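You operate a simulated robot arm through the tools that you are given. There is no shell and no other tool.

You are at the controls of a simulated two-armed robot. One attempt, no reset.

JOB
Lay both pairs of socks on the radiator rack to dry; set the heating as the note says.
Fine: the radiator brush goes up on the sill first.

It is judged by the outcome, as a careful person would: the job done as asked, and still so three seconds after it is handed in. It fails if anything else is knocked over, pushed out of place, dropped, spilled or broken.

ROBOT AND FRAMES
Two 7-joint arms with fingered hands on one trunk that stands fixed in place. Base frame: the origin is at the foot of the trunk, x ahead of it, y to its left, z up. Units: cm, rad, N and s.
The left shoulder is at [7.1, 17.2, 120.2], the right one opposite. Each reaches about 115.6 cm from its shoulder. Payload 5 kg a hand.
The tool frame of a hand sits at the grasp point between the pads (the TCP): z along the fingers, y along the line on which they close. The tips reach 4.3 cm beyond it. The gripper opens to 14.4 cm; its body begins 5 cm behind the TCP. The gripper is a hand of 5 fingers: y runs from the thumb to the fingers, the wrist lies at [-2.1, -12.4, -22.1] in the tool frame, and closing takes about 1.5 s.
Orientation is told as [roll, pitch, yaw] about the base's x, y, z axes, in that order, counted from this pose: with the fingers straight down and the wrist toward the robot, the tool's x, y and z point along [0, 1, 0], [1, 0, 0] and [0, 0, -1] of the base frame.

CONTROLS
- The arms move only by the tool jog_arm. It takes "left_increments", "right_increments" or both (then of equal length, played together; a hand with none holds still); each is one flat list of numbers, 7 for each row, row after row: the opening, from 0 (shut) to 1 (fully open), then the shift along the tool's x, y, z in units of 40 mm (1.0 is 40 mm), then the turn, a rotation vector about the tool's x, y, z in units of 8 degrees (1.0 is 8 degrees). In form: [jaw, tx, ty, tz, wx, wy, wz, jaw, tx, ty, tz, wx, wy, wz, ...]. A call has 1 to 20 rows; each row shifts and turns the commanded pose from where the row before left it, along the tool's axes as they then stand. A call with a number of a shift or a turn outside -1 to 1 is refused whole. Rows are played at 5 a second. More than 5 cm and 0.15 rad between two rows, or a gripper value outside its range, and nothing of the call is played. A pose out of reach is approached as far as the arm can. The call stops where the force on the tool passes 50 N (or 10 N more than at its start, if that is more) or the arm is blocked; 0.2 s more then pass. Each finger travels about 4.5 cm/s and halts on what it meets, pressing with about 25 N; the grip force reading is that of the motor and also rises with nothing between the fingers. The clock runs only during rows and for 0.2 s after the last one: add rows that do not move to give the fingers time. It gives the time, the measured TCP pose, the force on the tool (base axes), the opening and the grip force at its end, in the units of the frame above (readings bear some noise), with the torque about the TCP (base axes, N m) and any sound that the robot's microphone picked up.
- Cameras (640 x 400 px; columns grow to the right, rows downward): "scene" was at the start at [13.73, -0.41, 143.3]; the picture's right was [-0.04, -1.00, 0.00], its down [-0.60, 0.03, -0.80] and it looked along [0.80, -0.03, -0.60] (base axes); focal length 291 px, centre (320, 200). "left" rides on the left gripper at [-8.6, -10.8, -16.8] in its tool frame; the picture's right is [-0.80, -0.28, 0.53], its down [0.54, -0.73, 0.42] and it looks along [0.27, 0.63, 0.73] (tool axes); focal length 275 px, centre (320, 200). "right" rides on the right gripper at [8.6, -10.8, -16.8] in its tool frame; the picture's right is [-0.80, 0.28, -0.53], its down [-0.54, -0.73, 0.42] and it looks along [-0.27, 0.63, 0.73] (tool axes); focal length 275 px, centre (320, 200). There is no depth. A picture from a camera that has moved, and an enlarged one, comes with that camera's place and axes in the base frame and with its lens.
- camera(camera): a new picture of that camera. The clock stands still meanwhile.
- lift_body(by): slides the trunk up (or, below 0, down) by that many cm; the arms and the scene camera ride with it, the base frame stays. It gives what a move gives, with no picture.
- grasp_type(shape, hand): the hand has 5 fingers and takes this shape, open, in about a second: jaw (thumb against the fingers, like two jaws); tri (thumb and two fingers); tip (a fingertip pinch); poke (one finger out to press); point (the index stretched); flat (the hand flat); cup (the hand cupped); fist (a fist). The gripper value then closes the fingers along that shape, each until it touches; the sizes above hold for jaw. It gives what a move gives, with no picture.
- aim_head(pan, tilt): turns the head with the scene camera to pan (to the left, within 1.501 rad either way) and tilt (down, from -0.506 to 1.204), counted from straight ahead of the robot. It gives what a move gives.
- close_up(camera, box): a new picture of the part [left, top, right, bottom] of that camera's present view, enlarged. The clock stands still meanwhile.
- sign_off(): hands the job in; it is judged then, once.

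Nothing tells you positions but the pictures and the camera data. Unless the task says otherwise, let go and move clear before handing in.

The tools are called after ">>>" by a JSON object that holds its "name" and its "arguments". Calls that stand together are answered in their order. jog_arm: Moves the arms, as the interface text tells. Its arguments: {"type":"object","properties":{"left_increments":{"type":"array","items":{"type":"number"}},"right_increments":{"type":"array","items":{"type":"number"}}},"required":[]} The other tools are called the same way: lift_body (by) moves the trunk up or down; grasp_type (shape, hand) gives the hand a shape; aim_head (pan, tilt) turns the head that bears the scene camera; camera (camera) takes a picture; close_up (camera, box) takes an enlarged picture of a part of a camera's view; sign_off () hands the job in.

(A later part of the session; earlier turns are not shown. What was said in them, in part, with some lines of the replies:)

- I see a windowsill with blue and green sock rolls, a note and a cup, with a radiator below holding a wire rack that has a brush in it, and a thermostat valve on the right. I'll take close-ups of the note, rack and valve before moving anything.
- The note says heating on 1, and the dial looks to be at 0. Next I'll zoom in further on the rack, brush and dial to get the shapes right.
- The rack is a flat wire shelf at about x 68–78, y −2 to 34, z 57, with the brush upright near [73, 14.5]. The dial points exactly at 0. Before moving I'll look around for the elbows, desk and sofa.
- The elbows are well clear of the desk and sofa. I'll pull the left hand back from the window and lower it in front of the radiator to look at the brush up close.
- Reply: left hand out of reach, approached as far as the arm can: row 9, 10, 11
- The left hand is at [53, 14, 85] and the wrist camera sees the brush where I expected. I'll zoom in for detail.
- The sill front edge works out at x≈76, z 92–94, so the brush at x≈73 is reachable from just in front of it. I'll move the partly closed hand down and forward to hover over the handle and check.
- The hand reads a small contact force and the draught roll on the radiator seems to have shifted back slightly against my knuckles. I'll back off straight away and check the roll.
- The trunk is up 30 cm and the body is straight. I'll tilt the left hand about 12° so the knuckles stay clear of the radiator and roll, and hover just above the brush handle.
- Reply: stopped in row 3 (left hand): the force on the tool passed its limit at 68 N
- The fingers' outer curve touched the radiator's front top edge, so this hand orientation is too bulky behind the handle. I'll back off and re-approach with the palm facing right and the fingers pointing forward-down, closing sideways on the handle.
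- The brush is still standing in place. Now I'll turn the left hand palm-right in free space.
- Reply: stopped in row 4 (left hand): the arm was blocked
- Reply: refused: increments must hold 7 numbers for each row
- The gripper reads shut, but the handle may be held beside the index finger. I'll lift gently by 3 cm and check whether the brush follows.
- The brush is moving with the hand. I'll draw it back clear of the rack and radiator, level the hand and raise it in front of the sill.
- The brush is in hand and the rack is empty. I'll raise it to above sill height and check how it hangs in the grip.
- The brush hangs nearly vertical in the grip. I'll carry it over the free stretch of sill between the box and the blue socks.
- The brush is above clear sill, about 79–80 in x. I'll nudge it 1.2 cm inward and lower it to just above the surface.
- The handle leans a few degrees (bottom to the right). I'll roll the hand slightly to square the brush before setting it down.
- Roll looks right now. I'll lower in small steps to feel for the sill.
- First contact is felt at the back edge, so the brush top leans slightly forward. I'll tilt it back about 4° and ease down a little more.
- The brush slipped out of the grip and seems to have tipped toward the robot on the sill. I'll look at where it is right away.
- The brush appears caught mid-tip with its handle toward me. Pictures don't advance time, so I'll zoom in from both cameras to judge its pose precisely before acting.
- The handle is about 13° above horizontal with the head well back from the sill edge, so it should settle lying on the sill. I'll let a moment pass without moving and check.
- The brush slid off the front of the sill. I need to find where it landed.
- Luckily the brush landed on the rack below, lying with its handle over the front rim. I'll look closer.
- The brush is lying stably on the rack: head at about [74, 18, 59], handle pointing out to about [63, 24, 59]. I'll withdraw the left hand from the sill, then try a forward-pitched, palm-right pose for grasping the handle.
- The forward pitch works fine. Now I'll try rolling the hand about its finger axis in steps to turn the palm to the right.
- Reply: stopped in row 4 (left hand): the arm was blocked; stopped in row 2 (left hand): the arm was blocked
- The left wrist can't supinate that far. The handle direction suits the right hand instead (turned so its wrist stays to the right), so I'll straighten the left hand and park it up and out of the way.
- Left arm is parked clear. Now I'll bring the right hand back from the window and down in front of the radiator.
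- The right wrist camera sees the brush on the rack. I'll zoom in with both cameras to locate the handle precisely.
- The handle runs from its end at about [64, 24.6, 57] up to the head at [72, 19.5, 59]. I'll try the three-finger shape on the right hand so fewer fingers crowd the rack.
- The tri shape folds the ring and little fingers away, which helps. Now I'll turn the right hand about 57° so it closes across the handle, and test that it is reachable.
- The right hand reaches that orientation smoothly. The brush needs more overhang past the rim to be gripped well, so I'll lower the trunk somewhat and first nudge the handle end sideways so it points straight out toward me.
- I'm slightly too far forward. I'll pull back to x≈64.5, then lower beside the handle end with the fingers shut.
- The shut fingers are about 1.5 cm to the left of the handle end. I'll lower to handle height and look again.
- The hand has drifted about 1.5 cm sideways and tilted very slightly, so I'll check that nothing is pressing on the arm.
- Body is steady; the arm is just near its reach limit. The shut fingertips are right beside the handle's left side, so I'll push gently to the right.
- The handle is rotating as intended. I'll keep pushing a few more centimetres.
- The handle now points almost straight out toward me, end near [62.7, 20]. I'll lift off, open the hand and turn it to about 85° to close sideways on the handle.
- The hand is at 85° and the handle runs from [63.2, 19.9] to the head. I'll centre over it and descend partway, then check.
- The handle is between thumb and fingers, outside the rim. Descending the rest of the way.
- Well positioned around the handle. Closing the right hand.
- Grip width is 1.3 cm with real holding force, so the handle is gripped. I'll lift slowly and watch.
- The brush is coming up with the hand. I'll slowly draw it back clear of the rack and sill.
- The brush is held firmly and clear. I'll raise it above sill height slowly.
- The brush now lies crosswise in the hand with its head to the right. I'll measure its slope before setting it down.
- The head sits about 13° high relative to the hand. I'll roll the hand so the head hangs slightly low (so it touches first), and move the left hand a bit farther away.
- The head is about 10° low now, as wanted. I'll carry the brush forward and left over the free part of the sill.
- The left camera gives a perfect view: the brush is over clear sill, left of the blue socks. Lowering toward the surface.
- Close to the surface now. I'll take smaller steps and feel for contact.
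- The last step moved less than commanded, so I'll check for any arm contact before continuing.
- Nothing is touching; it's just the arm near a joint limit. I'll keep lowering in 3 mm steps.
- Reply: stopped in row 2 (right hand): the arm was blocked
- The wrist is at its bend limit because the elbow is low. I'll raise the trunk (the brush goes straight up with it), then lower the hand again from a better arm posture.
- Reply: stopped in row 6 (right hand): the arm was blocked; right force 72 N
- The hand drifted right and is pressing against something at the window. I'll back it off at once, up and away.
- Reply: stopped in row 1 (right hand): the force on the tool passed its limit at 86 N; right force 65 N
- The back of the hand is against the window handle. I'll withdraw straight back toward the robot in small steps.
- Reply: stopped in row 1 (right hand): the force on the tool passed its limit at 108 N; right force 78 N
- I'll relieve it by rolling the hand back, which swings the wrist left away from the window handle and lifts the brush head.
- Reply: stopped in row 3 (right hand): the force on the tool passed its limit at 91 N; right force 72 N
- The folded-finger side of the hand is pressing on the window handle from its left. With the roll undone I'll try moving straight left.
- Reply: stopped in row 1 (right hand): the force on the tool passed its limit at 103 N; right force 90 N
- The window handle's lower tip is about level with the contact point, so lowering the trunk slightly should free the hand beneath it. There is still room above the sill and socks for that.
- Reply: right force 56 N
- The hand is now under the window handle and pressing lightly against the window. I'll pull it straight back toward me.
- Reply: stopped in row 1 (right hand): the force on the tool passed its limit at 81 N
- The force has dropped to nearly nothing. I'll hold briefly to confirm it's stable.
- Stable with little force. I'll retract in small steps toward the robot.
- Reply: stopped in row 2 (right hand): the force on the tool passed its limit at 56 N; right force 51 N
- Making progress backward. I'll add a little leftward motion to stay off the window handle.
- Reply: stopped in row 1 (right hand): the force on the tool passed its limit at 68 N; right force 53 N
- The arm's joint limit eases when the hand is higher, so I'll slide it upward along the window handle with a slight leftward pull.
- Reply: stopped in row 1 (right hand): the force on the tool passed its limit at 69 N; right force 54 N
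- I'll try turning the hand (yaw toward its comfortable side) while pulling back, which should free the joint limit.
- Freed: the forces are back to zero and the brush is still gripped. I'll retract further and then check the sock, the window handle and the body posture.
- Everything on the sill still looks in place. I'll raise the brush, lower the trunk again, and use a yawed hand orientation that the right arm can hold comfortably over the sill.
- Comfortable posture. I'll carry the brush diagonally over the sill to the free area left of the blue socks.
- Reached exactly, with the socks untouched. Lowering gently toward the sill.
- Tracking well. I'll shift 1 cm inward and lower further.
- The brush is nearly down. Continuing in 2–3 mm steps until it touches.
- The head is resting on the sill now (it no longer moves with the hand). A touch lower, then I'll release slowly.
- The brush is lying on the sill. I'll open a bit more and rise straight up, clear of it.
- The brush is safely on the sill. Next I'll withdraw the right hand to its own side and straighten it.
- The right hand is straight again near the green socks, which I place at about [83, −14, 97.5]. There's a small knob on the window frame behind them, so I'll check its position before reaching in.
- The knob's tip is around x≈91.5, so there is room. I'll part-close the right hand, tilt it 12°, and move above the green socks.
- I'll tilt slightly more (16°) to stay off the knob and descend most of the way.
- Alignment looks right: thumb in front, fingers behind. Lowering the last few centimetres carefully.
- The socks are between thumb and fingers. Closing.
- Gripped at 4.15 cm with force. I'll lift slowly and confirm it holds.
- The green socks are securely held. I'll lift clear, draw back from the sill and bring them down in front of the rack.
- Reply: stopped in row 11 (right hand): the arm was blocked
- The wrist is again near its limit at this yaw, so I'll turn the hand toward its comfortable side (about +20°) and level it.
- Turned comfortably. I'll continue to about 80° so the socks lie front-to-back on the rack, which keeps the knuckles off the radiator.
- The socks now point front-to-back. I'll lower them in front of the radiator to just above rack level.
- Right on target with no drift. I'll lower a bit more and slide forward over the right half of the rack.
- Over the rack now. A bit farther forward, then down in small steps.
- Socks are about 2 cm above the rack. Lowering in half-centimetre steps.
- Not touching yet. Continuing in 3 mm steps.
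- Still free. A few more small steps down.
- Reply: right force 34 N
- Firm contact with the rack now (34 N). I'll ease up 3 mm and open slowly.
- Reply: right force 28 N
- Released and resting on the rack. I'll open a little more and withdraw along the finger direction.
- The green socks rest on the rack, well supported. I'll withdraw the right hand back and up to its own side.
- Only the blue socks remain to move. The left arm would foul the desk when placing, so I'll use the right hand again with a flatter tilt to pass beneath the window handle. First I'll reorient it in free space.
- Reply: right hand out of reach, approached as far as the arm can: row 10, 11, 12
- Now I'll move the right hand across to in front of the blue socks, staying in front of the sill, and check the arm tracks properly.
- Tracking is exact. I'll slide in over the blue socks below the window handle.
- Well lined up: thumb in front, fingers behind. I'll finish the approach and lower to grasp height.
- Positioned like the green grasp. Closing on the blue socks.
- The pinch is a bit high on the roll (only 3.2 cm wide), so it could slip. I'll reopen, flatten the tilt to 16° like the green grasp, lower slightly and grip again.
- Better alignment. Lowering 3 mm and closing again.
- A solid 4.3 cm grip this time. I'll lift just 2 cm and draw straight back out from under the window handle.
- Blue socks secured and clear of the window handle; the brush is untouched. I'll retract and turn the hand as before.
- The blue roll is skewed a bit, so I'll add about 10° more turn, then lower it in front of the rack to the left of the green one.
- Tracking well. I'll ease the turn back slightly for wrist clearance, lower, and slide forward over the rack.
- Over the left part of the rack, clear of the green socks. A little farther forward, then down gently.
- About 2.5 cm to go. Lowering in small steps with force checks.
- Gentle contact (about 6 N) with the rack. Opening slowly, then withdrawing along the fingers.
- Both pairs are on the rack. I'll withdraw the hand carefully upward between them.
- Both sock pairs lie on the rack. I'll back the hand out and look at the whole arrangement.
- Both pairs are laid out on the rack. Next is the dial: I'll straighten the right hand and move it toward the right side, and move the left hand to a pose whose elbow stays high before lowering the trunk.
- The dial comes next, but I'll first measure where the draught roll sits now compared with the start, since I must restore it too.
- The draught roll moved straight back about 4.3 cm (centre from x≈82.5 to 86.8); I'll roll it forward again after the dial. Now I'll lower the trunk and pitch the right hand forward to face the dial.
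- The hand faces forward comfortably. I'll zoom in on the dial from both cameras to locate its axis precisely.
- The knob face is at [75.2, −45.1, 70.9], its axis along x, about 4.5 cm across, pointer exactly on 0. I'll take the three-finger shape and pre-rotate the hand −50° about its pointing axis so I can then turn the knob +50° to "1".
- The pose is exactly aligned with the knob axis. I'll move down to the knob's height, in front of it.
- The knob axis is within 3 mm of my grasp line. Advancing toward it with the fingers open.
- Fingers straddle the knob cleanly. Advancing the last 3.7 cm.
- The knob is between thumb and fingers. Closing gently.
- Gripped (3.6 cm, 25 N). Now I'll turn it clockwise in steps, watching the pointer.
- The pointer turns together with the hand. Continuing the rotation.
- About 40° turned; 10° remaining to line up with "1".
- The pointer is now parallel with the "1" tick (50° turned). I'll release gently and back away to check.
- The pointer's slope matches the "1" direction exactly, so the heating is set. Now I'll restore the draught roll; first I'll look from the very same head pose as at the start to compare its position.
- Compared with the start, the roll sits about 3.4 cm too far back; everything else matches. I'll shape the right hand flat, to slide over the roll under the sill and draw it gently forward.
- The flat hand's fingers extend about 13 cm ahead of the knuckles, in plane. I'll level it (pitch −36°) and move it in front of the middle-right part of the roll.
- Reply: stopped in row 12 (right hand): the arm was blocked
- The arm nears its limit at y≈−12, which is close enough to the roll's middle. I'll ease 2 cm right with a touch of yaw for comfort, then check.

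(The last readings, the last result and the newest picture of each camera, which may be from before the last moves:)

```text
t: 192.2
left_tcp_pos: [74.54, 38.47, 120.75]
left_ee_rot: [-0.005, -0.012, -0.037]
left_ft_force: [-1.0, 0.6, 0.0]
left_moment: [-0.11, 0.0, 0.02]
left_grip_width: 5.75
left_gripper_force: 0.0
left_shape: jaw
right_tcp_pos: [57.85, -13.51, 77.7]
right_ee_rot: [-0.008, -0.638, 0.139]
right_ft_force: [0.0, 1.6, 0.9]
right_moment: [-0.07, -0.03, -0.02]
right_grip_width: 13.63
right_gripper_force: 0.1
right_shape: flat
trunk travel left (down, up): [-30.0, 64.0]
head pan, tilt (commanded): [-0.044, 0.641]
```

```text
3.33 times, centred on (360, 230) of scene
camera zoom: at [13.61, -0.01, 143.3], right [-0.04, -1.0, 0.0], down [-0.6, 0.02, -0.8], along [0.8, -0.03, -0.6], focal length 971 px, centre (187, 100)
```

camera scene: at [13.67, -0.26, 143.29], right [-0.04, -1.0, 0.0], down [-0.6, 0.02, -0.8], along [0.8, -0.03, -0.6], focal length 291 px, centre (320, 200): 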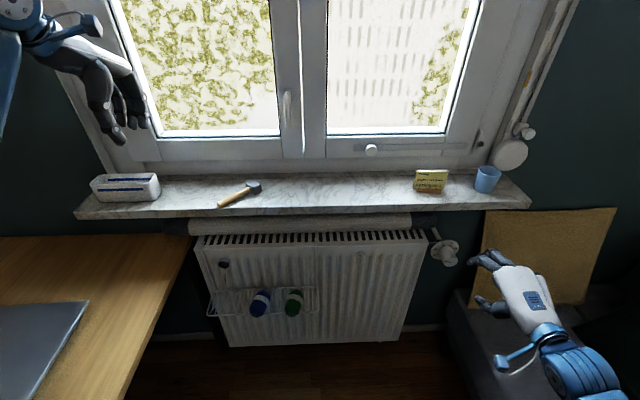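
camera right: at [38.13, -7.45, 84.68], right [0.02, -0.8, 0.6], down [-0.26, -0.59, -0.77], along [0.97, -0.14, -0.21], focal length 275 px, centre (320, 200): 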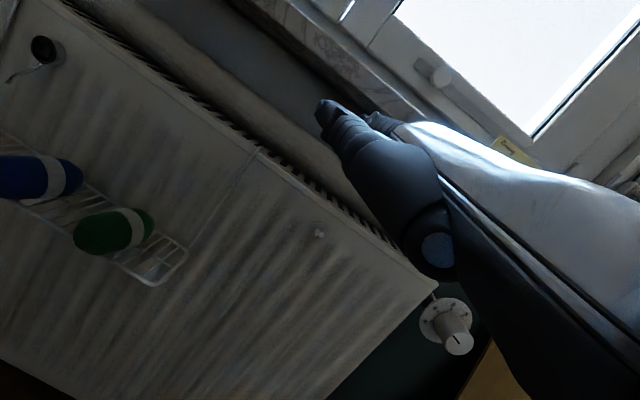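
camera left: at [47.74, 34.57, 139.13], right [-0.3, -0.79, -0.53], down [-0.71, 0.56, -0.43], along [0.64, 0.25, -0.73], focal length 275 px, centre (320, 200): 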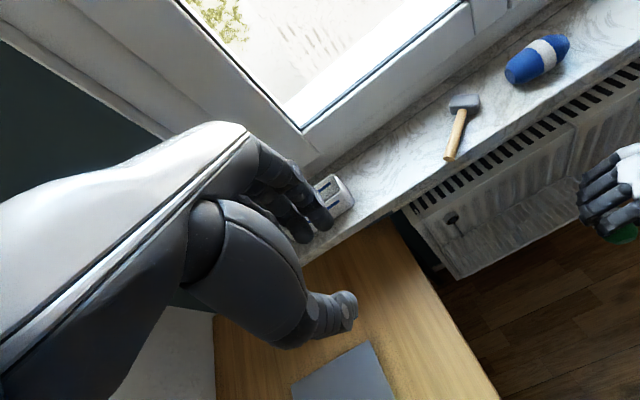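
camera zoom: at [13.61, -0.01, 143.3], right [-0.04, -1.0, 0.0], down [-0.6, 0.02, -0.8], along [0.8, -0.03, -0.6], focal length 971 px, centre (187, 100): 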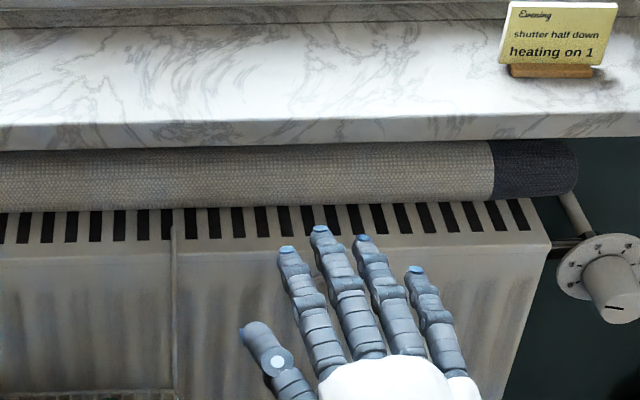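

The fingertips are exactly where my model predicts ([71, −14, 86.7]). I'll slide the flat fingers in under the sill above the roll.

>>> {"name": "jog_arm", "arguments": {"right_increments": [1, -0.108, 0.616, 0.457, 0, 0, 0, 1, -0.108, 0.616, 0.457, 0, 0, 0, 1, -0.108, 0.616, 0.457, 0, 0, 0, 1, -0.108, 0.616, 0.457, 0, 0, 0]}}

>>> {"name": "camera", "arguments": {"camera": "right"}}

>>> {"name": "close_up", "arguments": {"camera": "scene", "box": [280, 170, 440, 290]}}

```text
t: 193.2
left_tcp_pos: [74.62, 38.23, 120.62]
left_ee_rot: [-0.005, -0.011, -0.039]
left_ft_force: [0.1, 0.1, -0.1]
left_moment: [0.02, 0.0, -0.05]
left_grip_width: 5.73
left_gripper_force: 0.0
left_shape: jaw
right_tcp_pos: [70.24, -13.87, 77.62]
right_ee_rot: [-0.007, -0.635, 0.138]
right_ft_force: [0.3, 0.5, -0.2]
right_moment: [0.0, 0.0, 0.03]
right_grip_width: 13.62
right_gripper_force: 0.0
right_shape: flat
trunk travel left (down, up): [-30.0, 64.0]
head pan, tilt (commanded): [-0.044, 0.641]
```

```text
taken
camera right: at [50.55, -7.75, 84.49], right [0.02, -0.8, 0.6], down [-0.26, -0.59, -0.77], along [0.97, -0.14, -0.22], focal length 275 px, centre (320, 200)
```

right: 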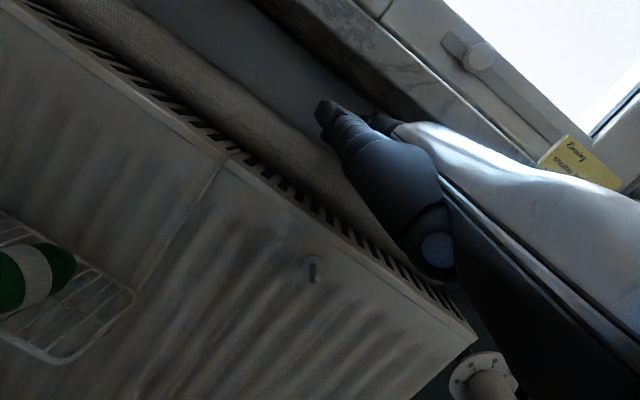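

```text
3.33 times, centred on (360, 230) of scene
camera zoom: at [13.79, -0.21, 143.28], right [-0.04, -1.0, 0.0], down [-0.6, 0.02, -0.8], along [0.8, -0.03, -0.6], focal length 971 px, centre (187, 100)
```

zoom: 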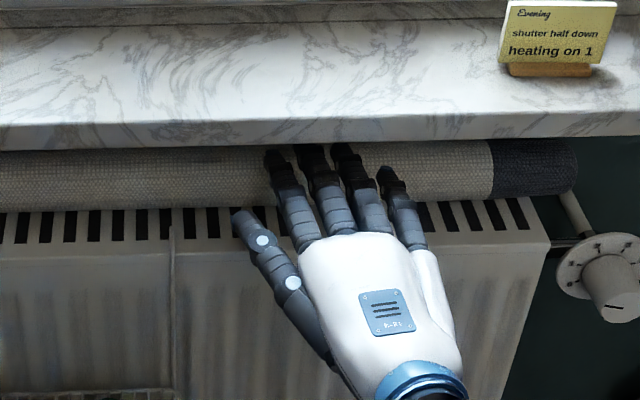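

No contact; the fingers are above the roll. Advancing about 5 cm more.

>>> {"name": "jog_arm", "arguments": {"right_increments": [1, -0.09, 0.5, 0.37, 0, 0, 0, 1, -0.09, 0.5, 0.37, 0, 0, 0]}}

>>> {"name": "close_up", "arguments": {"camera": "scene", "box": [280, 170, 440, 290]}}

>>> {"name": "camera", "arguments": {"camera": "right"}}

```text
t: 193.8
left_tcp_pos: [74.63, 38.16, 120.77]
left_ee_rot: [-0.004, -0.012, -0.038]
left_ft_force: [0.7, 0.3, 0.5]
left_moment: [0.01, 0.01, 0.01]
left_grip_width: 5.73
left_gripper_force: 0.1
left_shape: jaw
right_tcp_pos: [75.51, -13.74, 77.53]
right_ee_rot: [-0.004, -0.635, 0.138]
right_ft_force: [1.3, 0.5, -0.6]
right_moment: [0.0, 0.01, 0.02]
right_grip_width: 13.64
right_gripper_force: 0.0
right_shape: flat
trunk travel left (down, up): [-30.0, 64.0]
head pan, tilt (commanded): [-0.044, 0.641]
```

```text
3.33 times, centred on (360, 230) of scene
camera zoom: at [13.72, -0.23, 143.29], right [-0.04, -1.0, 0.0], down [-0.6, 0.02, -0.8], along [0.8, -0.03, -0.6], focal length 971 px, centre (187, 100)
```

zoom: 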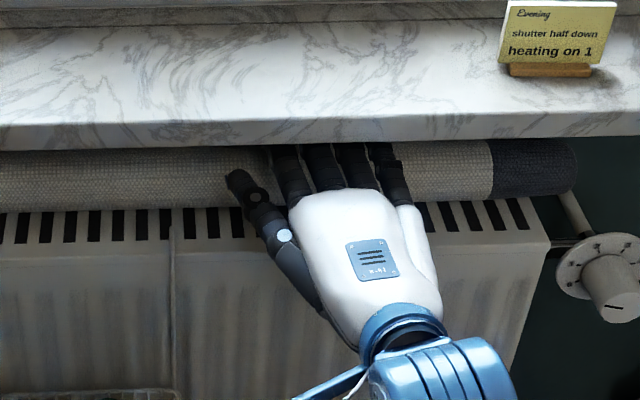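

```text
taken
camera right: at [55.81, -7.7, 84.52], right [0.02, -0.8, 0.6], down [-0.26, -0.59, -0.77], along [0.97, -0.14, -0.22], focal length 275 px, centre (320, 200)
```

right: 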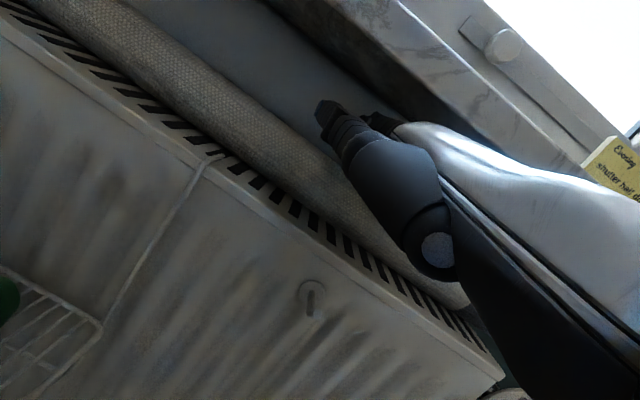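

Fingers are over the roll's back half. Lowering gently until I feel it.

>>> {"name": "jog_arm", "arguments": {"right_increments": [1, 0, -0.06, 0.08, 0, 0, 0, 1, 0, -0.06, 0.08, 0, 0, 0, 1, 0, -0.06, 0.08, 0, 0, 0, 1, 0, -0.06, 0.08, 0, 0, 0]}}

>>> {"name": "jog_arm", "arguments": {"right_increments": [1, 0, -0.045, 0.06, 0, 0, 0, 1, 0, -0.045, 0.06, 0, 0, 0]}}

>>> {"name": "jog_arm", "arguments": {"right_increments": [1, 0, -0.03, 0.04, 0, 0, 0, 1, 0, -0.03, 0.04, 0, 0, 0]}}

```text
t: 194.8
left_tcp_pos: [74.6, 38.11, 120.72]
left_ee_rot: [-0.004, -0.013, -0.041]
left_ft_force: [0.1, -0.1, 0.9]
left_moment: [-0.03, -0.01, 0.03]
left_grip_width: 5.76
left_gripper_force: 0.0
left_shape: jaw
right_tcp_pos: [75.52, -13.74, 75.98]
right_ee_rot: [-0.007, -0.636, 0.139]
right_ft_force: [0.0, 0.2, -0.9]
right_moment: [-0.02, 0.0, -0.01]
right_grip_width: 13.63
right_gripper_force: 0.0
right_shape: flat
trunk travel left (down, up): [-30.0, 64.0]
head pan, tilt (commanded): [-0.044, 0.641]
```

```text
t: 195.4
left_tcp_pos: [74.45, 38.18, 120.74]
left_ee_rot: [-0.005, -0.012, -0.04]
left_ft_force: [0.0, -1.3, 0.6]
left_moment: [-0.04, -0.01, -0.04]
left_grip_width: 5.76
left_gripper_force: 0.1
left_shape: jaw
right_tcp_pos: [75.35, -13.79, 75.39]
right_ee_rot: [-0.007, -0.637, 0.138]
right_ft_force: [1.7, -1.0, -0.5]
right_moment: [0.04, 0.02, 0.03]
right_grip_width: 13.64
right_gripper_force: 0.1
right_shape: flat
trunk travel left (down, up): [-30.0, 64.0]
head pan, tilt (commanded): [-0.044, 0.641]
```

```text
t: 196.0
left_tcp_pos: [74.57, 38.3, 120.74]
left_ee_rot: [-0.004, -0.013, -0.04]
left_ft_force: [0.1, -0.2, 0.2]
left_moment: [0.01, 0.02, 0.0]
left_grip_width: 5.74
left_gripper_force: 0.1
left_shape: jaw
right_tcp_pos: [75.35, -13.82, 75.11]
right_ee_rot: [-0.006, -0.637, 0.139]
right_ft_force: [0.3, 0.1, -0.2]
right_moment: [-0.02, -0.04, -0.03]
right_grip_width: 13.62
right_gripper_force: 0.0
right_shape: flat
trunk travel left (down, up): [-30.0, 64.0]
head pan, tilt (commanded): [-0.044, 0.641]
```

>>> {"name": "jog_arm", "arguments": {"right_increments": [1, 0, -0.03, 0.04, 0, 0, 0, 1, 0, -0.03, 0.04, 0, 0, 0]}}

>>> {"name": "jog_arm", "arguments": {"right_increments": [1, 0, -0.03, 0.04, 0, 0, 0, 1, 0, -0.03, 0.04, 0, 0, 0]}}

>>> {"name": "camera", "arguments": {"camera": "right"}}

```text
t: 196.6
left_tcp_pos: [74.42, 38.1, 120.8]
left_ee_rot: [-0.003, -0.011, -0.04]
left_ft_force: [0.1, 0.3, 0.6]
left_moment: [0.0, 0.01, 0.02]
left_grip_width: 5.76
left_gripper_force: 0.0
left_shape: jaw
right_tcp_pos: [75.54, -13.86, 74.59]
right_ee_rot: [-0.008, -0.635, 0.138]
right_ft_force: [-0.7, 0.3, 0.0]
right_moment: [0.05, -0.03, 0.0]
right_grip_width: 13.61
right_gripper_force: 0.0
right_shape: flat
trunk travel left (down, up): [-30.0, 64.0]
head pan, tilt (commanded): [-0.044, 0.641]
```

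```text
t: 197.2
left_tcp_pos: [74.71, 38.14, 120.79]
left_ee_rot: [-0.003, -0.012, -0.04]
left_ft_force: [0.2, -0.2, -1.1]
left_moment: [-0.05, 0.02, 0.01]
left_grip_width: 5.75
left_gripper_force: 0.1
left_shape: jaw
right_tcp_pos: [75.47, -13.85, 74.28]
right_ee_rot: [-0.008, -0.635, 0.136]
right_ft_force: [0.0, 0.3, 0.0]
right_moment: [-0.01, 0.02, 0.03]
right_grip_width: 13.63
right_gripper_force: 0.1
right_shape: flat
trunk travel left (down, up): [-30.0, 64.0]
head pan, tilt (commanded): [-0.044, 0.641]
```

```text
taken
camera right: at [55.66, -7.71, 81.25], right [0.02, -0.8, 0.6], down [-0.26, -0.59, -0.77], along [0.97, -0.14, -0.22], focal length 275 px, centre (320, 200)
```

right: 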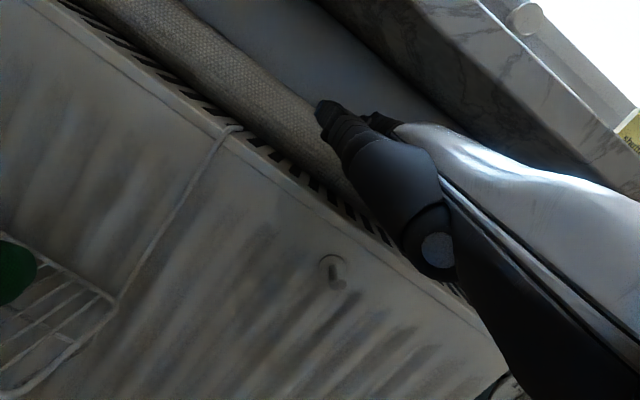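

>>> {"name": "jog_arm", "arguments": {"right_increments": [1, 0, -0.03, 0.04, 0, 0, 0, 1, 0, -0.03, 0.04, 0, 0, 0]}}

>>> {"name": "jog_arm", "arguments": {"right_increments": [1, 0, -0.03, 0.04, 0, 0, 0, 1, 0, -0.03, 0.04, 0, 0, 0]}}

>>> {"name": "jog_arm", "arguments": {"right_increments": [1, 0, -0.03, 0.04, 0, 0, 0]}}

>>> {"name": "close_up", "arguments": {"camera": "scene", "box": [300, 190, 400, 260]}}

```text
t: 197.8
left_tcp_pos: [74.52, 38.23, 120.73]
left_ee_rot: [-0.005, -0.011, -0.04]
left_ft_force: [-0.3, 0.3, 0.2]
left_moment: [-0.02, -0.01, -0.02]
left_grip_width: 5.76
left_gripper_force: 0.0
left_shape: jaw
right_tcp_pos: [75.4, -13.71, 73.95]
right_ee_rot: [-0.007, -0.639, 0.138]
right_ft_force: [-0.1, 0.1, 2.9]
right_moment: [-0.05, -0.3, 0.04]
right_grip_width: 0.01
right_gripper_force: 0.1
right_shape: flat
trunk travel left (down, up): [-30.0, 64.0]
head pan, tilt (commanded): [-0.044, 0.641]
```

```text
t: 198.4
left_tcp_pos: [74.46, 38.21, 120.79]
left_ee_rot: [-0.004, -0.013, -0.041]
left_ft_force: [0.2, -0.1, 0.6]
left_moment: [0.0, 0.0, -0.01]
left_grip_width: 5.76
left_gripper_force: 0.0
left_shape: jaw
right_tcp_pos: [75.43, -13.77, 73.67]
right_ee_rot: [-0.007, -0.639, 0.137]
right_ft_force: [0.4, 0.8, 7.4]
right_moment: [-0.04, -0.81, 0.07]
right_grip_width: 0.0
right_gripper_force: 0.1
right_shape: flat
trunk travel left (down, up): [-30.0, 64.0]
head pan, tilt (commanded): [-0.044, 0.641]
```

```text
t: 198.8
left_tcp_pos: [74.51, 38.27, 120.82]
left_ee_rot: [-0.005, -0.012, -0.039]
left_ft_force: [-0.3, 0.4, -0.9]
left_moment: [0.0, -0.01, 0.02]
left_grip_width: 5.74
left_gripper_force: 0.0
left_shape: jaw
right_tcp_pos: [75.36, -13.83, 73.43]
right_ee_rot: [-0.008, -0.639, 0.136]
right_ft_force: [0.2, 0.6, 10.2]
right_moment: [-0.08, -1.16, 0.11]
right_grip_width: 0.0
right_gripper_force: 0.1
right_shape: flat
trunk travel left (down, up): [-30.0, 64.0]
head pan, tilt (commanded): [-0.044, 0.641]
```

```text
5.71 times, centred on (350, 225) of scene
camera zoom: at [13.54, -0.21, 143.32], right [-0.04, -1.0, 0.0], down [-0.6, 0.02, -0.8], along [0.8, -0.03, -0.6], focal length 1664 px, centre (149, 57)
```

zoom: 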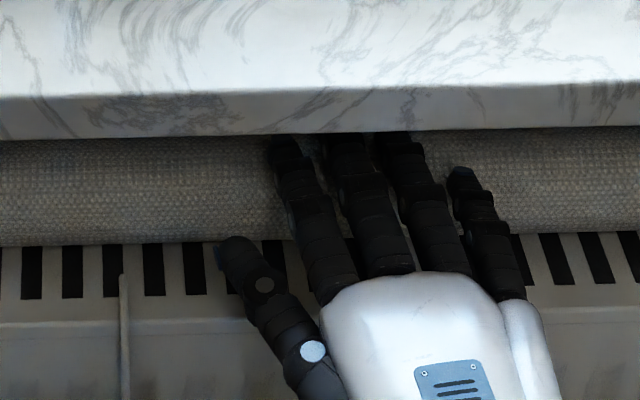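

Contact at the roll's top with about 10 N. Now I'll drag slowly back 3 cm, which should roll it forward about 1.5 cm.

>>> {"name": "jog_arm", "arguments": {"right_increments": [1, 0.017, -0.099, -0.074, 0, 0, 0, 1, 0.017, -0.099, -0.074, 0, 0, 0, 1, 0.017, -0.099, -0.074, 0, 0, 0, 1, 0.017, -0.099, -0.074, 0, 0, 0, 1, 0.017, -0.099, -0.074, 0, 0, 0, 1, 0.017, -0.099, -0.074, 0, 0, 0, 1, 0, 0, 0, 0, 0, 0]}}

>>> {"name": "close_up", "arguments": {"camera": "scene", "box": [250, 160, 400, 250]}}

```text
t: 200.4
left_tcp_pos: [74.44, 38.17, 120.77]
left_ee_rot: [-0.005, -0.012, -0.041]
left_ft_force: [0.8, 0.1, 0.1]
left_moment: [-0.02, -0.03, -0.01]
left_grip_width: 5.75
left_gripper_force: 0.1
left_shape: jaw
right_tcp_pos: [72.27, -13.62, 73.33]
right_ee_rot: [-0.008, -0.635, 0.137]
right_ft_force: [-0.9, -0.5, 6.6]
right_moment: [0.03, -0.82, -0.03]
right_grip_width: 0.0
right_gripper_force: 0.0
right_shape: flat
trunk travel left (down, up): [-30.0, 64.0]
head pan, tilt (commanded): [-0.044, 0.641]
```

```text
4.27 times, centred on (325, 205) of scene
camera zoom: at [13.6, -0.23, 143.3], right [-0.04, -1.0, 0.0], down [-0.6, 0.02, -0.8], along [0.8, -0.03, -0.6], focal length 1243 px, centre (299, 179)
```

zoom: 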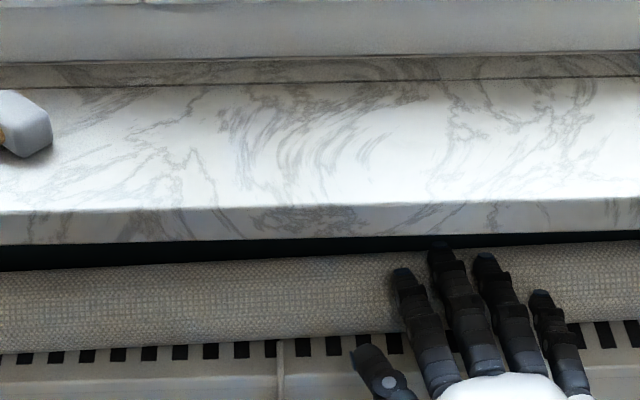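

The roll came forward, but more at its left end than at its right, so it is slightly skewed. I'll wait a moment and look at it whole.

>>> {"name": "jog_arm", "arguments": {"right_increments": [1, 0, 0, 0, 0, 0, 0, 1, 0, 0, 0, 0, 0, 0]}}

>>> {"name": "camera", "arguments": {"camera": "scene"}}

>>> {"name": "close_up", "arguments": {"camera": "scene", "box": [150, 190, 310, 290]}}

>>> {"name": "close_up", "arguments": {"camera": "scene", "box": [300, 190, 460, 290]}}

```text
t: 201.0
left_tcp_pos: [74.45, 38.16, 120.74]
left_ee_rot: [-0.003, -0.012, -0.04]
left_ft_force: [0.1, 0.6, 0.2]
left_moment: [0.03, -0.02, 0.03]
left_grip_width: 5.74
left_gripper_force: 0.1
left_shape: jaw
right_tcp_pos: [72.33, -13.8, 73.34]
right_ee_rot: [-0.009, -0.637, 0.137]
right_ft_force: [0.0, -1.1, 5.8]
right_moment: [-0.02, -0.75, -0.04]
right_grip_width: 0.0
right_gripper_force: 0.1
right_shape: flat
trunk travel left (down, up): [-30.0, 64.0]
head pan, tilt (commanded): [-0.044, 0.641]
```

```text
taken
camera scene: at [13.59, -0.23, 143.3], right [-0.04, -1.0, 0.0], down [-0.6, 0.02, -0.8], along [0.8, -0.03, -0.6], focal length 291 px, centre (320, 200)
```

scene: 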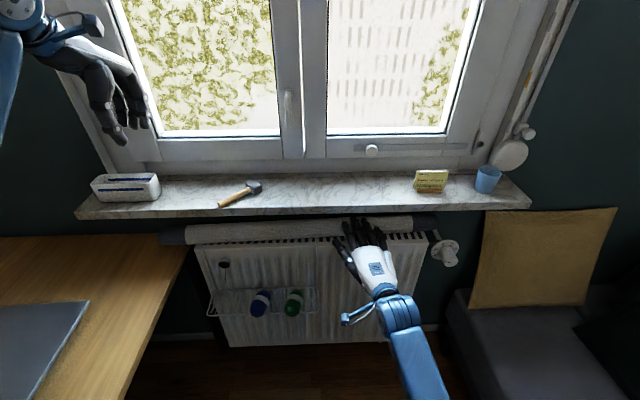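

```text
4.00 times, centred on (230, 240) of scene
camera zoom: at [13.59, -0.23, 143.3], right [-0.04, -1.0, 0.0], down [-0.6, 0.02, -0.8], along [0.8, -0.03, -0.6], focal length 1165 px, centre (680, 40)
```

zoom: 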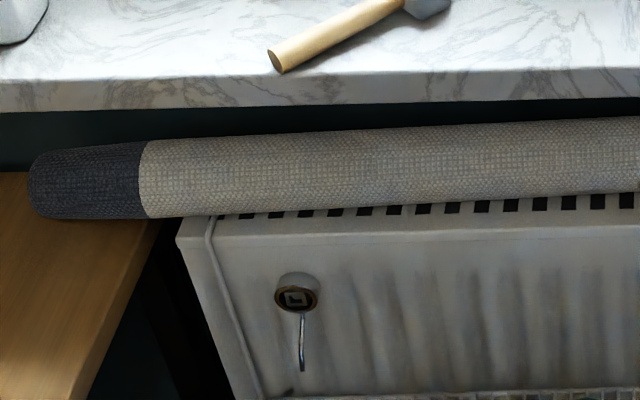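

```text
4.00 times, centred on (380, 240) of scene
camera zoom: at [13.59, -0.23, 143.3], right [-0.04, -1.0, 0.0], down [-0.6, 0.02, -0.8], along [0.8, -0.03, -0.6], focal length 1165 px, centre (80, 40)
```

zoom: 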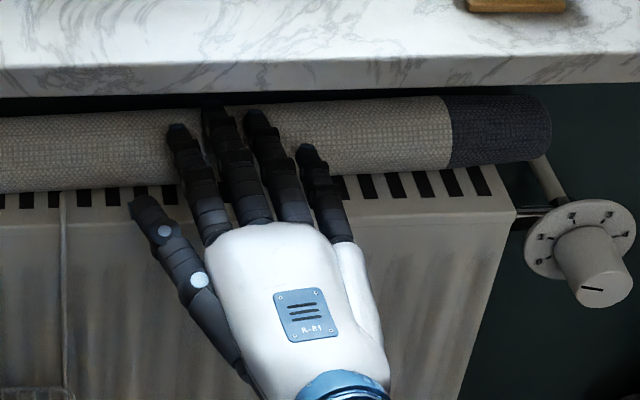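

The left end is back at its original place; the right end still needs about 2 cm. I'll lift off, move the hand toward the right end and repeat there.

>>> {"name": "jog_arm", "arguments": {"right_increments": [1, 0, 0.1, -0.13, 0, 0, 0, 1, 0, 0.15, -0.2, 0, 0, 0, 1, 0, 0.15, -0.2, 0, 0, 0, 1, -0.8, 0, 0, 0, 0, 0, 1, -0.8, 0, 0, 0, 0, 0, 1, -0.8, 0, 0, 0, 0, 0, 1, -0.8, 0, 0, 0, 0, 0, 1, -0.8, 0, 0, 0, 0, 0, 1, -0.5, 0, 0, 0, 0, 0]}}

>>> {"name": "close_up", "arguments": {"camera": "scene", "box": [300, 190, 460, 290]}}

>>> {"name": "close_up", "arguments": {"camera": "scene", "box": [250, 160, 400, 250]}}

```text
t: 203.0
left_tcp_pos: [74.58, 38.17, 120.8]
left_ee_rot: [-0.004, -0.011, -0.039]
left_ft_force: [0.1, 0.0, -0.2]
left_moment: [0.01, -0.01, -0.01]
left_grip_width: 5.76
left_gripper_force: 0.1
left_shape: jaw
right_tcp_pos: [74.63, -31.62, 75.91]
right_ee_rot: [-0.005, -0.636, 0.138]
right_ft_force: [-0.5, -0.1, 0.4]
right_moment: [0.01, -0.01, 0.0]
right_grip_width: 0.0
right_gripper_force: 0.0
right_shape: flat
trunk travel left (down, up): [-30.0, 64.0]
head pan, tilt (commanded): [-0.044, 0.641]
```

```text
4.00 times, centred on (380, 240) of scene
camera zoom: at [13.67, -0.3, 143.29], right [-0.04, -1.0, 0.0], down [-0.6, 0.02, -0.8], along [0.8, -0.03, -0.6], focal length 1165 px, centre (80, 40)
```

zoom: 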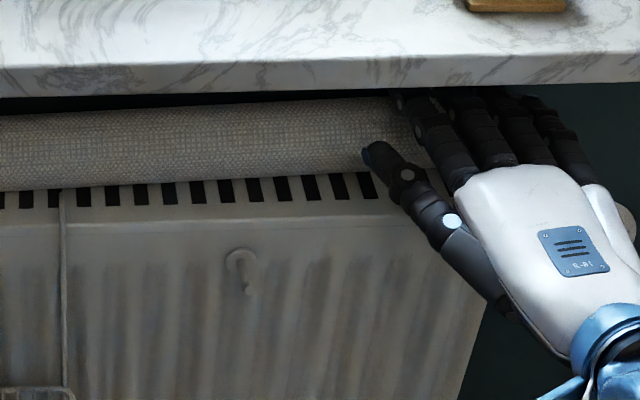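

```text
4.27 times, centred on (325, 205) of scene
camera zoom: at [13.67, -0.3, 143.29], right [-0.04, -1.0, 0.0], down [-0.6, 0.02, -0.8], along [0.8, -0.03, -0.6], focal length 1243 px, centre (299, 179)
```

zoom: 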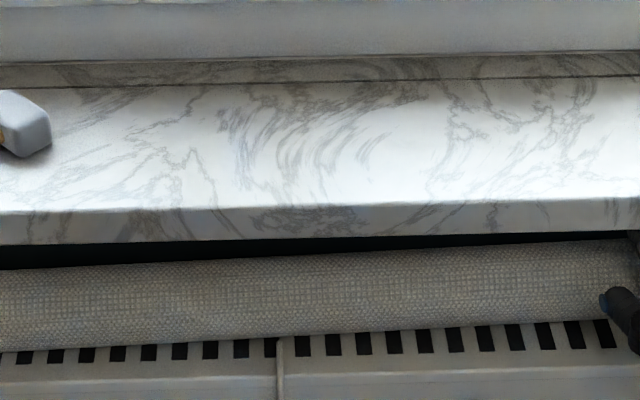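

The hand is over the right end now. Lowering until contact.

>>> {"name": "jog_arm", "arguments": {"right_increments": [1, 0, -0.06, 0.08, 0, 0, 0, 1, 0, -0.06, 0.08, 0, 0, 0, 1, 0, -0.06, 0.08, 0, 0, 0, 1, 0, -0.03, 0.04, 0, 0, 0]}}

>>> {"name": "jog_arm", "arguments": {"right_increments": [1, 0, -0.03, 0.04, 0, 0, 0, 1, 0, -0.03, 0.04, 0, 0, 0]}}

>>> {"name": "jog_arm", "arguments": {"right_increments": [1, 0, -0.03, 0.04, 0, 0, 0]}}

```text
t: 204.0
left_tcp_pos: [74.56, 38.18, 120.75]
left_ee_rot: [-0.004, -0.012, -0.04]
left_ft_force: [0.1, 0.8, 0.0]
left_moment: [0.02, -0.01, 0.0]
left_grip_width: 5.76
left_gripper_force: 0.0
left_shape: jaw
right_tcp_pos: [74.73, -31.55, 74.49]
right_ee_rot: [-0.006, -0.637, 0.139]
right_ft_force: [0.4, 0.2, -0.1]
right_moment: [0.03, 0.0, -0.02]
right_grip_width: 0.0
right_gripper_force: 0.0
right_shape: flat
trunk travel left (down, up): [-30.0, 64.0]
head pan, tilt (commanded): [-0.044, 0.641]
```

```text
t: 204.6
left_tcp_pos: [74.56, 38.12, 120.7]
left_ee_rot: [-0.004, -0.012, -0.039]
left_ft_force: [0.0, 0.4, -0.6]
left_moment: [-0.03, -0.04, -0.01]
left_grip_width: 5.76
left_gripper_force: 0.1
left_shape: jaw
right_tcp_pos: [74.8, -31.58, 74.26]
right_ee_rot: [-0.007, -0.636, 0.138]
right_ft_force: [-0.6, 0.6, 0.8]
right_moment: [0.02, -0.05, -0.02]
right_grip_width: 0.0
right_gripper_force: 0.0
right_shape: flat
trunk travel left (down, up): [-30.0, 64.0]
head pan, tilt (commanded): [-0.044, 0.641]
```

```text
t: 205.0
left_tcp_pos: [74.47, 38.17, 120.71]
left_ee_rot: [-0.003, -0.013, -0.039]
left_ft_force: [-0.6, -0.4, 0.2]
left_moment: [0.03, 0.0, 0.01]
left_grip_width: 5.77
left_gripper_force: 0.1
left_shape: jaw
right_tcp_pos: [74.76, -31.6, 74.09]
right_ee_rot: [-0.008, -0.637, 0.139]
right_ft_force: [0.5, -0.4, 1.8]
right_moment: [0.04, -0.19, 0.0]
right_grip_width: 0.01
right_gripper_force: 0.2
right_shape: flat
trunk travel left (down, up): [-30.0, 64.0]
head pan, tilt (commanded): [-0.044, 0.641]
```

Light contact. Pressing slightly and dragging 3.5 cm slowly.

>>> {"name": "jog_arm", "arguments": {"right_increments": [1, 0, -0.03, 0.04, 0, 0, 0, 1, 0.015, -0.08, -0.059, 0, 0, 0, 1, 0.015, -0.08, -0.059, 0, 0, 0, 1, 0.015, -0.08, -0.059, 0, 0, 0, 1, 0.015, -0.08, -0.059, 0, 0, 0, 1, 0.015, -0.08, -0.059, 0, 0, 0, 1, 0, 0, 0, 0, 0, 0]}}

>>> {"name": "close_up", "arguments": {"camera": "scene", "box": [150, 190, 310, 290]}}

>>> {"name": "close_up", "arguments": {"camera": "scene", "box": [300, 190, 460, 290]}}

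```text
t: 206.6
left_tcp_pos: [74.63, 38.22, 120.78]
left_ee_rot: [-0.006, -0.013, -0.04]
left_ft_force: [0.2, 0.3, 0.0]
left_moment: [0.0, 0.02, 0.01]
left_grip_width: 5.73
left_gripper_force: 0.1
left_shape: jaw
right_tcp_pos: [72.79, -31.54, 73.88]
right_ee_rot: [-0.008, -0.637, 0.139]
right_ft_force: [-0.1, 0.1, 2.3]
right_moment: [-0.02, -0.25, -0.01]
right_grip_width: 0.01
right_gripper_force: 0.1
right_shape: flat
trunk travel left (down, up): [-30.0, 64.0]
head pan, tilt (commanded): [-0.044, 0.641]
```

```text
4.00 times, centred on (230, 240) of scene
camera zoom: at [13.66, -0.23, 143.3], right [-0.04, -1.0, 0.0], down [-0.6, 0.02, -0.8], along [0.8, -0.03, -0.6], focal length 1165 px, centre (680, 40)
```

zoom: 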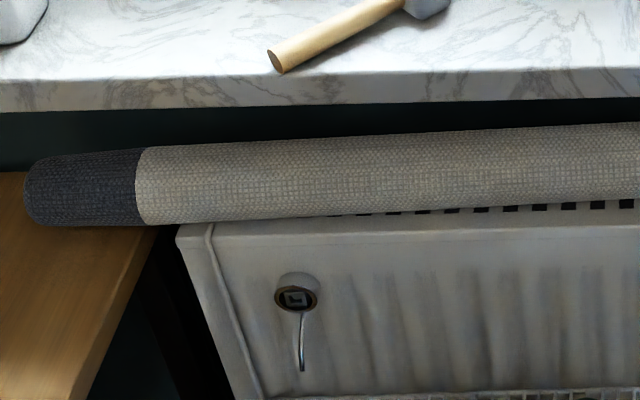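

```text
4.00 times, centred on (380, 240) of scene
camera zoom: at [13.66, -0.23, 143.3], right [-0.04, -1.0, 0.0], down [-0.6, 0.02, -0.8], along [0.8, -0.03, -0.6], focal length 1165 px, centre (80, 40)
```

zoom: 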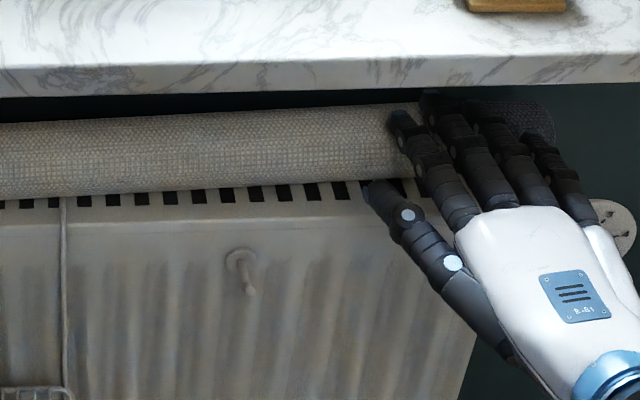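

The whole roll came forward almost evenly, so its middle should now be about right. I'll lift the fingers straight up and compare with the starting picture.

>>> {"name": "jog_arm", "arguments": {"right_increments": [1, 0, 0.06, -0.08, 0, 0, 0, 1, 0, 0.12, -0.16, 0, 0, 0, 1, 0, 0.15, -0.2, 0, 0, 0, 1, 0, 0.1, -0.13, 0, 0, 0]}}

>>> {"name": "close_up", "arguments": {"camera": "scene", "box": [250, 160, 400, 250]}}

>>> {"name": "close_up", "arguments": {"camera": "scene", "box": [180, 210, 340, 360]}}

>>> {"name": "close_up", "arguments": {"camera": "scene", "box": [400, 220, 480, 280]}}

```text
t: 207.6
left_tcp_pos: [74.58, 38.24, 120.67]
left_ee_rot: [-0.003, -0.011, -0.042]
left_ft_force: [1.3, 0.5, 0.6]
left_moment: [-0.01, 0.02, -0.03]
left_grip_width: 5.75
left_gripper_force: 0.0
left_shape: jaw
right_tcp_pos: [72.78, -31.63, 76.62]
right_ee_rot: [-0.006, -0.637, 0.138]
right_ft_force: [1.0, -0.3, 0.9]
right_moment: [0.03, 0.01, -0.02]
right_grip_width: 0.02
right_gripper_force: 0.1
right_shape: flat
trunk travel left (down, up): [-30.0, 64.0]
head pan, tilt (commanded): [-0.044, 0.641]
```

```text
4.27 times, centred on (325, 205) of scene
camera zoom: at [13.67, -0.24, 143.29], right [-0.04, -1.0, 0.0], down [-0.6, 0.02, -0.8], along [0.8, -0.03, -0.6], focal length 1243 px, centre (299, 179)
```

zoom: 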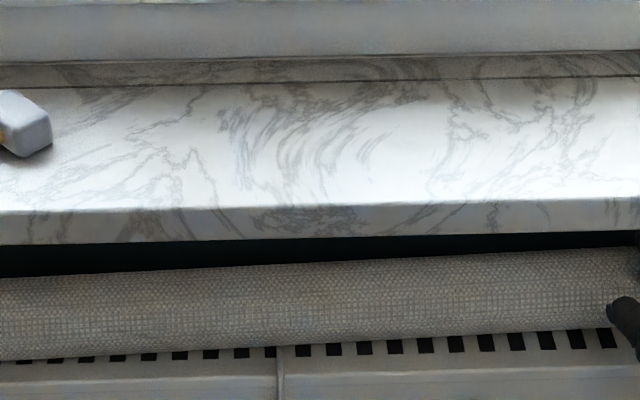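

```text
2.67 times, centred on (260, 285) of scene
camera zoom: at [13.67, -0.24, 143.29], right [-0.04, -1.0, 0.0], down [-0.6, 0.02, -0.8], along [0.8, -0.03, -0.6], focal length 777 px, centre (480, -27)
```

zoom: 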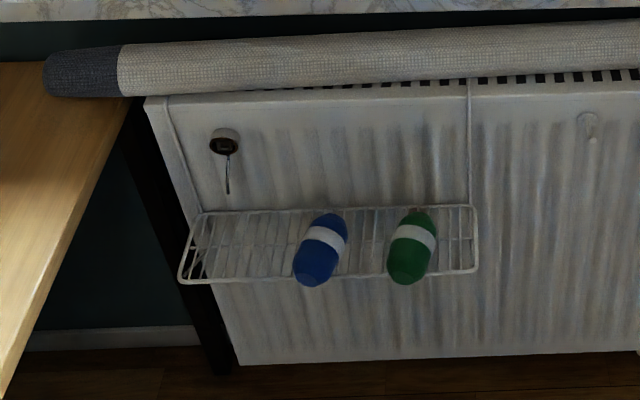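

```text
6.67 times, centred on (440, 250) of scene
camera zoom: at [13.67, -0.24, 143.29], right [-0.04, -1.0, 0.0], down [-0.6, 0.02, -0.8], along [0.8, -0.03, -0.6], focal length 1942 px, centre (-480, -133)
```

zoom: 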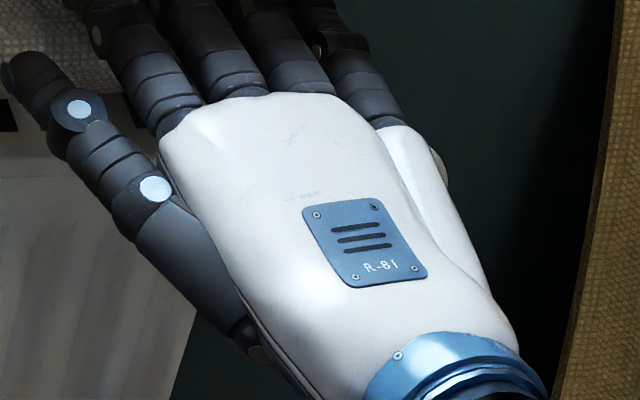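

The roll's middle is now within about 7 mm of its original place (slightly angled, but safely seated), so I'll leave it. I'll withdraw the hand straight back, out and up, away from the dial.

>>> {"name": "jog_arm", "arguments": {"right_increments": [1, 0.105, -0.59, -0.44, 0, 0, 0, 1, 0.105, -0.59, -0.44, 0, 0, 0, 1, 0.105, -0.59, -0.44, 0, 0, 0, 1, 0.105, -0.59, -0.44, 0, 0, 0, 1, 0.105, -0.59, -0.44, 0, 0, 0, 1, 0.105, -0.59, -0.44, 0, 0, 0, 1, 0, 0.4, -0.6, 0.6, 0, 0, 1, 0, 0.3, -0.7, 0.8, 0, 0, 1, 0, 0.2, -0.8, 0.8, 0, 0, 1, 0, 0.1, -0.9, 0.8, 0, 0, 1, 0, 0, -1, 0.8, 0, 0, 1, 0, 0, -1, 0.5, 0, 0.5]}}

>>> {"name": "camera", "arguments": {"camera": "scene"}}

>>> {"name": "close_up", "arguments": {"camera": "scene", "box": [400, 200, 480, 280]}}

>>> {"name": "close_up", "arguments": {"camera": "scene", "box": [150, 150, 340, 330]}}

```text
t: 210.2
left_tcp_pos: [74.66, 38.24, 120.73]
left_ee_rot: [-0.004, -0.011, -0.041]
left_ft_force: [-0.1, 0.7, -0.4]
left_moment: [0.0, -0.01, 0.03]
left_grip_width: 5.75
left_gripper_force: 0.2
left_shape: jaw
right_tcp_pos: [53.44, -32.25, 96.69]
right_ee_rot: [0.0, -0.035, 0.064]
right_ft_force: [-0.4, -0.4, 0.0]
right_moment: [0.0, 0.0, 0.0]
right_grip_width: 0.0
right_gripper_force: 0.1
right_shape: flat
right hand out of reach, approached as far as the arm can: row 10, 11
trunk travel left (down, up): [-30.0, 64.0]
head pan, tilt (commanded): [-0.044, 0.641]
```

```text
taken
camera scene: at [13.7, -0.21, 143.27], right [-0.04, -1.0, 0.0], down [-0.6, 0.02, -0.8], along [0.8, -0.03, -0.6], focal length 291 px, centre (320, 200)
```

scene: 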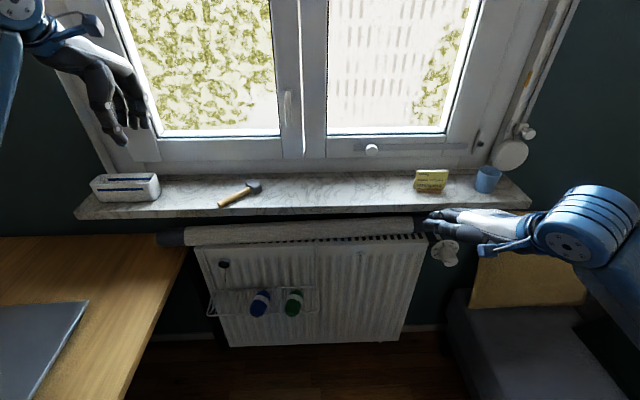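

```text
5.00 times, centred on (440, 240) of scene
camera zoom: at [13.7, -0.21, 143.27], right [-0.04, -1.0, 0.0], down [-0.6, 0.02, -0.8], along [0.8, -0.03, -0.6], focal length 1456 px, centre (-280, 0)
```

zoom: 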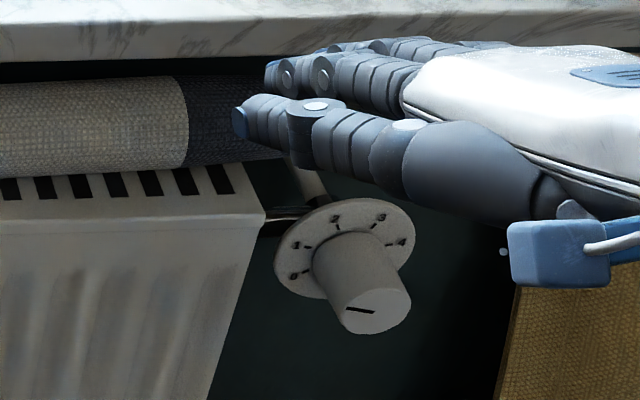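

```text
2.22 times, centred on (245, 240) of scene
camera zoom: at [13.7, -0.21, 143.27], right [-0.04, -1.0, 0.0], down [-0.6, 0.02, -0.8], along [0.8, -0.03, -0.6], focal length 647 px, centre (487, 111)
```

zoom: 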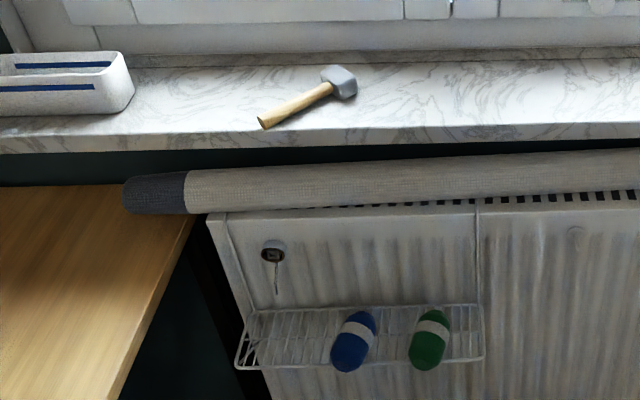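

The dial still points at "1", both sock pairs lie on the rack, the brush is on the sill, and the note, cup and box are where they were. One last close look before handing in.

>>> {"name": "jog_arm", "arguments": {"right_increments": [1, 0, -0.3, -0.8, 0, 0, 0, 1, 0, -0.2, -0.9, 0, 0, 0, 1, 0, 0, -0.9, 0, 0, 0, 1, 0, 0, 0, 0, 0, 0]}}

>>> {"name": "camera", "arguments": {"camera": "scene"}}

>>> {"name": "close_up", "arguments": {"camera": "scene", "box": [420, 225, 476, 270]}}

>>> {"name": "close_up", "arguments": {"camera": "scene", "box": [190, 250, 340, 330]}}

>>> {"name": "close_up", "arguments": {"camera": "scene", "box": [200, 160, 540, 240]}}

```text
t: 211.2
left_tcp_pos: [74.5, 38.12, 120.77]
left_ee_rot: [-0.003, -0.012, -0.04]
left_ft_force: [-0.1, 0.1, 0.1]
left_moment: [-0.01, -0.02, 0.02]
left_grip_width: 5.74
left_gripper_force: 0.0
left_shape: jaw
right_tcp_pos: [52.73, -33.12, 107.08]
right_ee_rot: [-0.001, -0.036, 0.064]
right_ft_force: [0.1, -0.3, 0.2]
right_moment: [0.01, 0.02, 0.0]
right_grip_width: 0.0
right_gripper_force: 0.0
right_shape: flat
right hand out of reach, approached as far as the arm can: row 1, 2
trunk travel left (down, up): [-30.0, 64.0]
head pan, tilt (commanded): [-0.044, 0.641]
```

```text
taken
camera scene: at [13.69, -0.28, 143.29], right [-0.04, -1.0, 0.0], down [-0.6, 0.02, -0.8], along [0.8, -0.03, -0.6], focal length 291 px, centre (320, 200)
```

scene: 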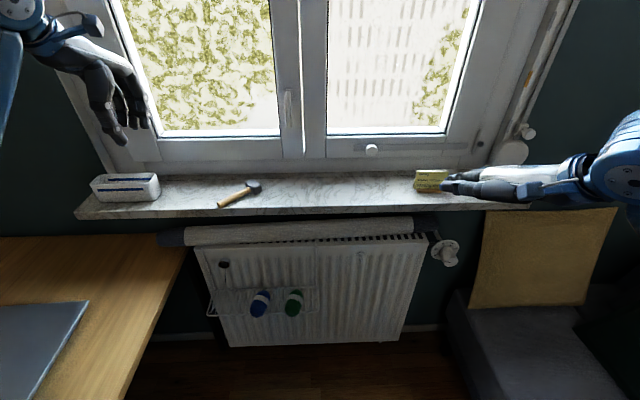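

```text
8.89 times, centred on (448, 248) of scene
camera zoom: at [13.69, -0.28, 143.29], right [-0.04, -1.0, 0.0], down [-0.6, 0.02, -0.8], along [0.8, -0.03, -0.6], focal length 2589 px, centre (-818, -222)
```

zoom: 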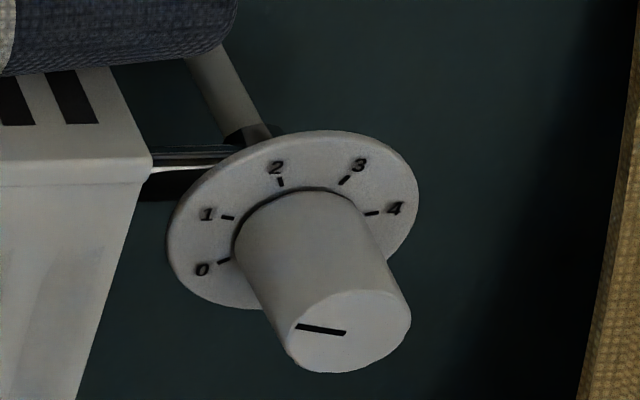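

```text
4.27 times, centred on (265, 290) of scene
camera zoom: at [13.69, -0.28, 143.29], right [-0.04, -1.0, 0.0], down [-0.6, 0.02, -0.8], along [0.8, -0.03, -0.6], focal length 1243 px, centre (555, -184)
```

zoom: 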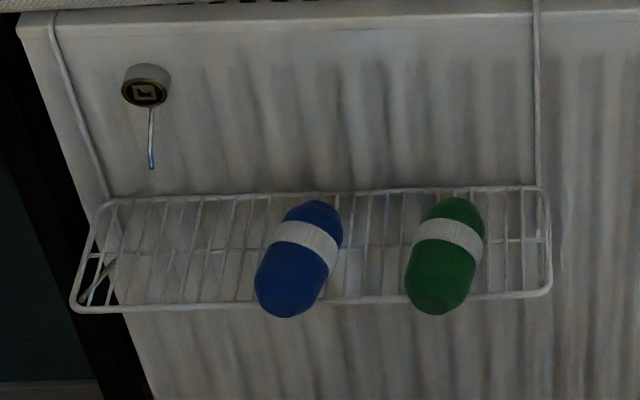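

```text
1.88 times, centred on (370, 200) of scene
camera zoom: at [13.69, -0.28, 143.29], right [-0.04, -1.0, 0.0], down [-0.6, 0.02, -0.8], along [0.8, -0.03, -0.6], focal length 548 px, centre (226, 200)
```

zoom: 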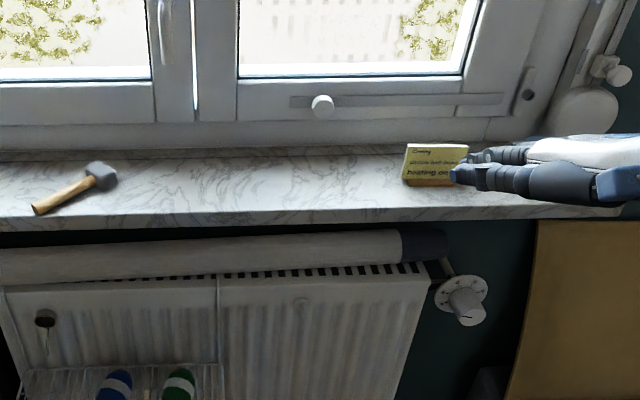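

Everything asked for is in place: the brush is up on the sill, both sock pairs are on the rack, and the dial is at "1". The hands are empty and clear, and nothing is moving, so I'm handing in. The draught roll got knocked back along the way; it is back on the radiator near its original spot, though slightly askew.

>>> {"name": "sign_off", "arguments": {}}

```text
The job is handed in.
```

I've handed the job in. The brush is on the sill, both pairs of socks are on the rack, and the heating is set to 1 as the note says. Four things did not go cleanly:

- **Brush:** it slipped out of my left hand while I was setting it down. It fell from the sill onto the rack below, and I picked it up again and laid it on its side on the sill, left of where the blue socks were. I saw no damage.
- **Draught roll:** I knocked the roll on top of the radiator back by about 4 cm. I rolled it forward again, and its middle is now within about 1 cm of its original place. It is still about 3° askew, with the left end roughly 1.5 cm too far forward and the right end roughly 3 cm too far back.
- **Socks:** each pair lies front to back on the rack and overhangs the front edge by about 2 cm. They had not moved when I last looked.
- **Contacts:** my right hand pressed hard against the window handle for a few seconds while I was carrying the brush. My left elbow also leaned on the desk edge earlier. Neither the handle nor anything on the desk looked moved afterwards.

The note also says "shutter half down". I left the shutter alone because you only asked for the heating.
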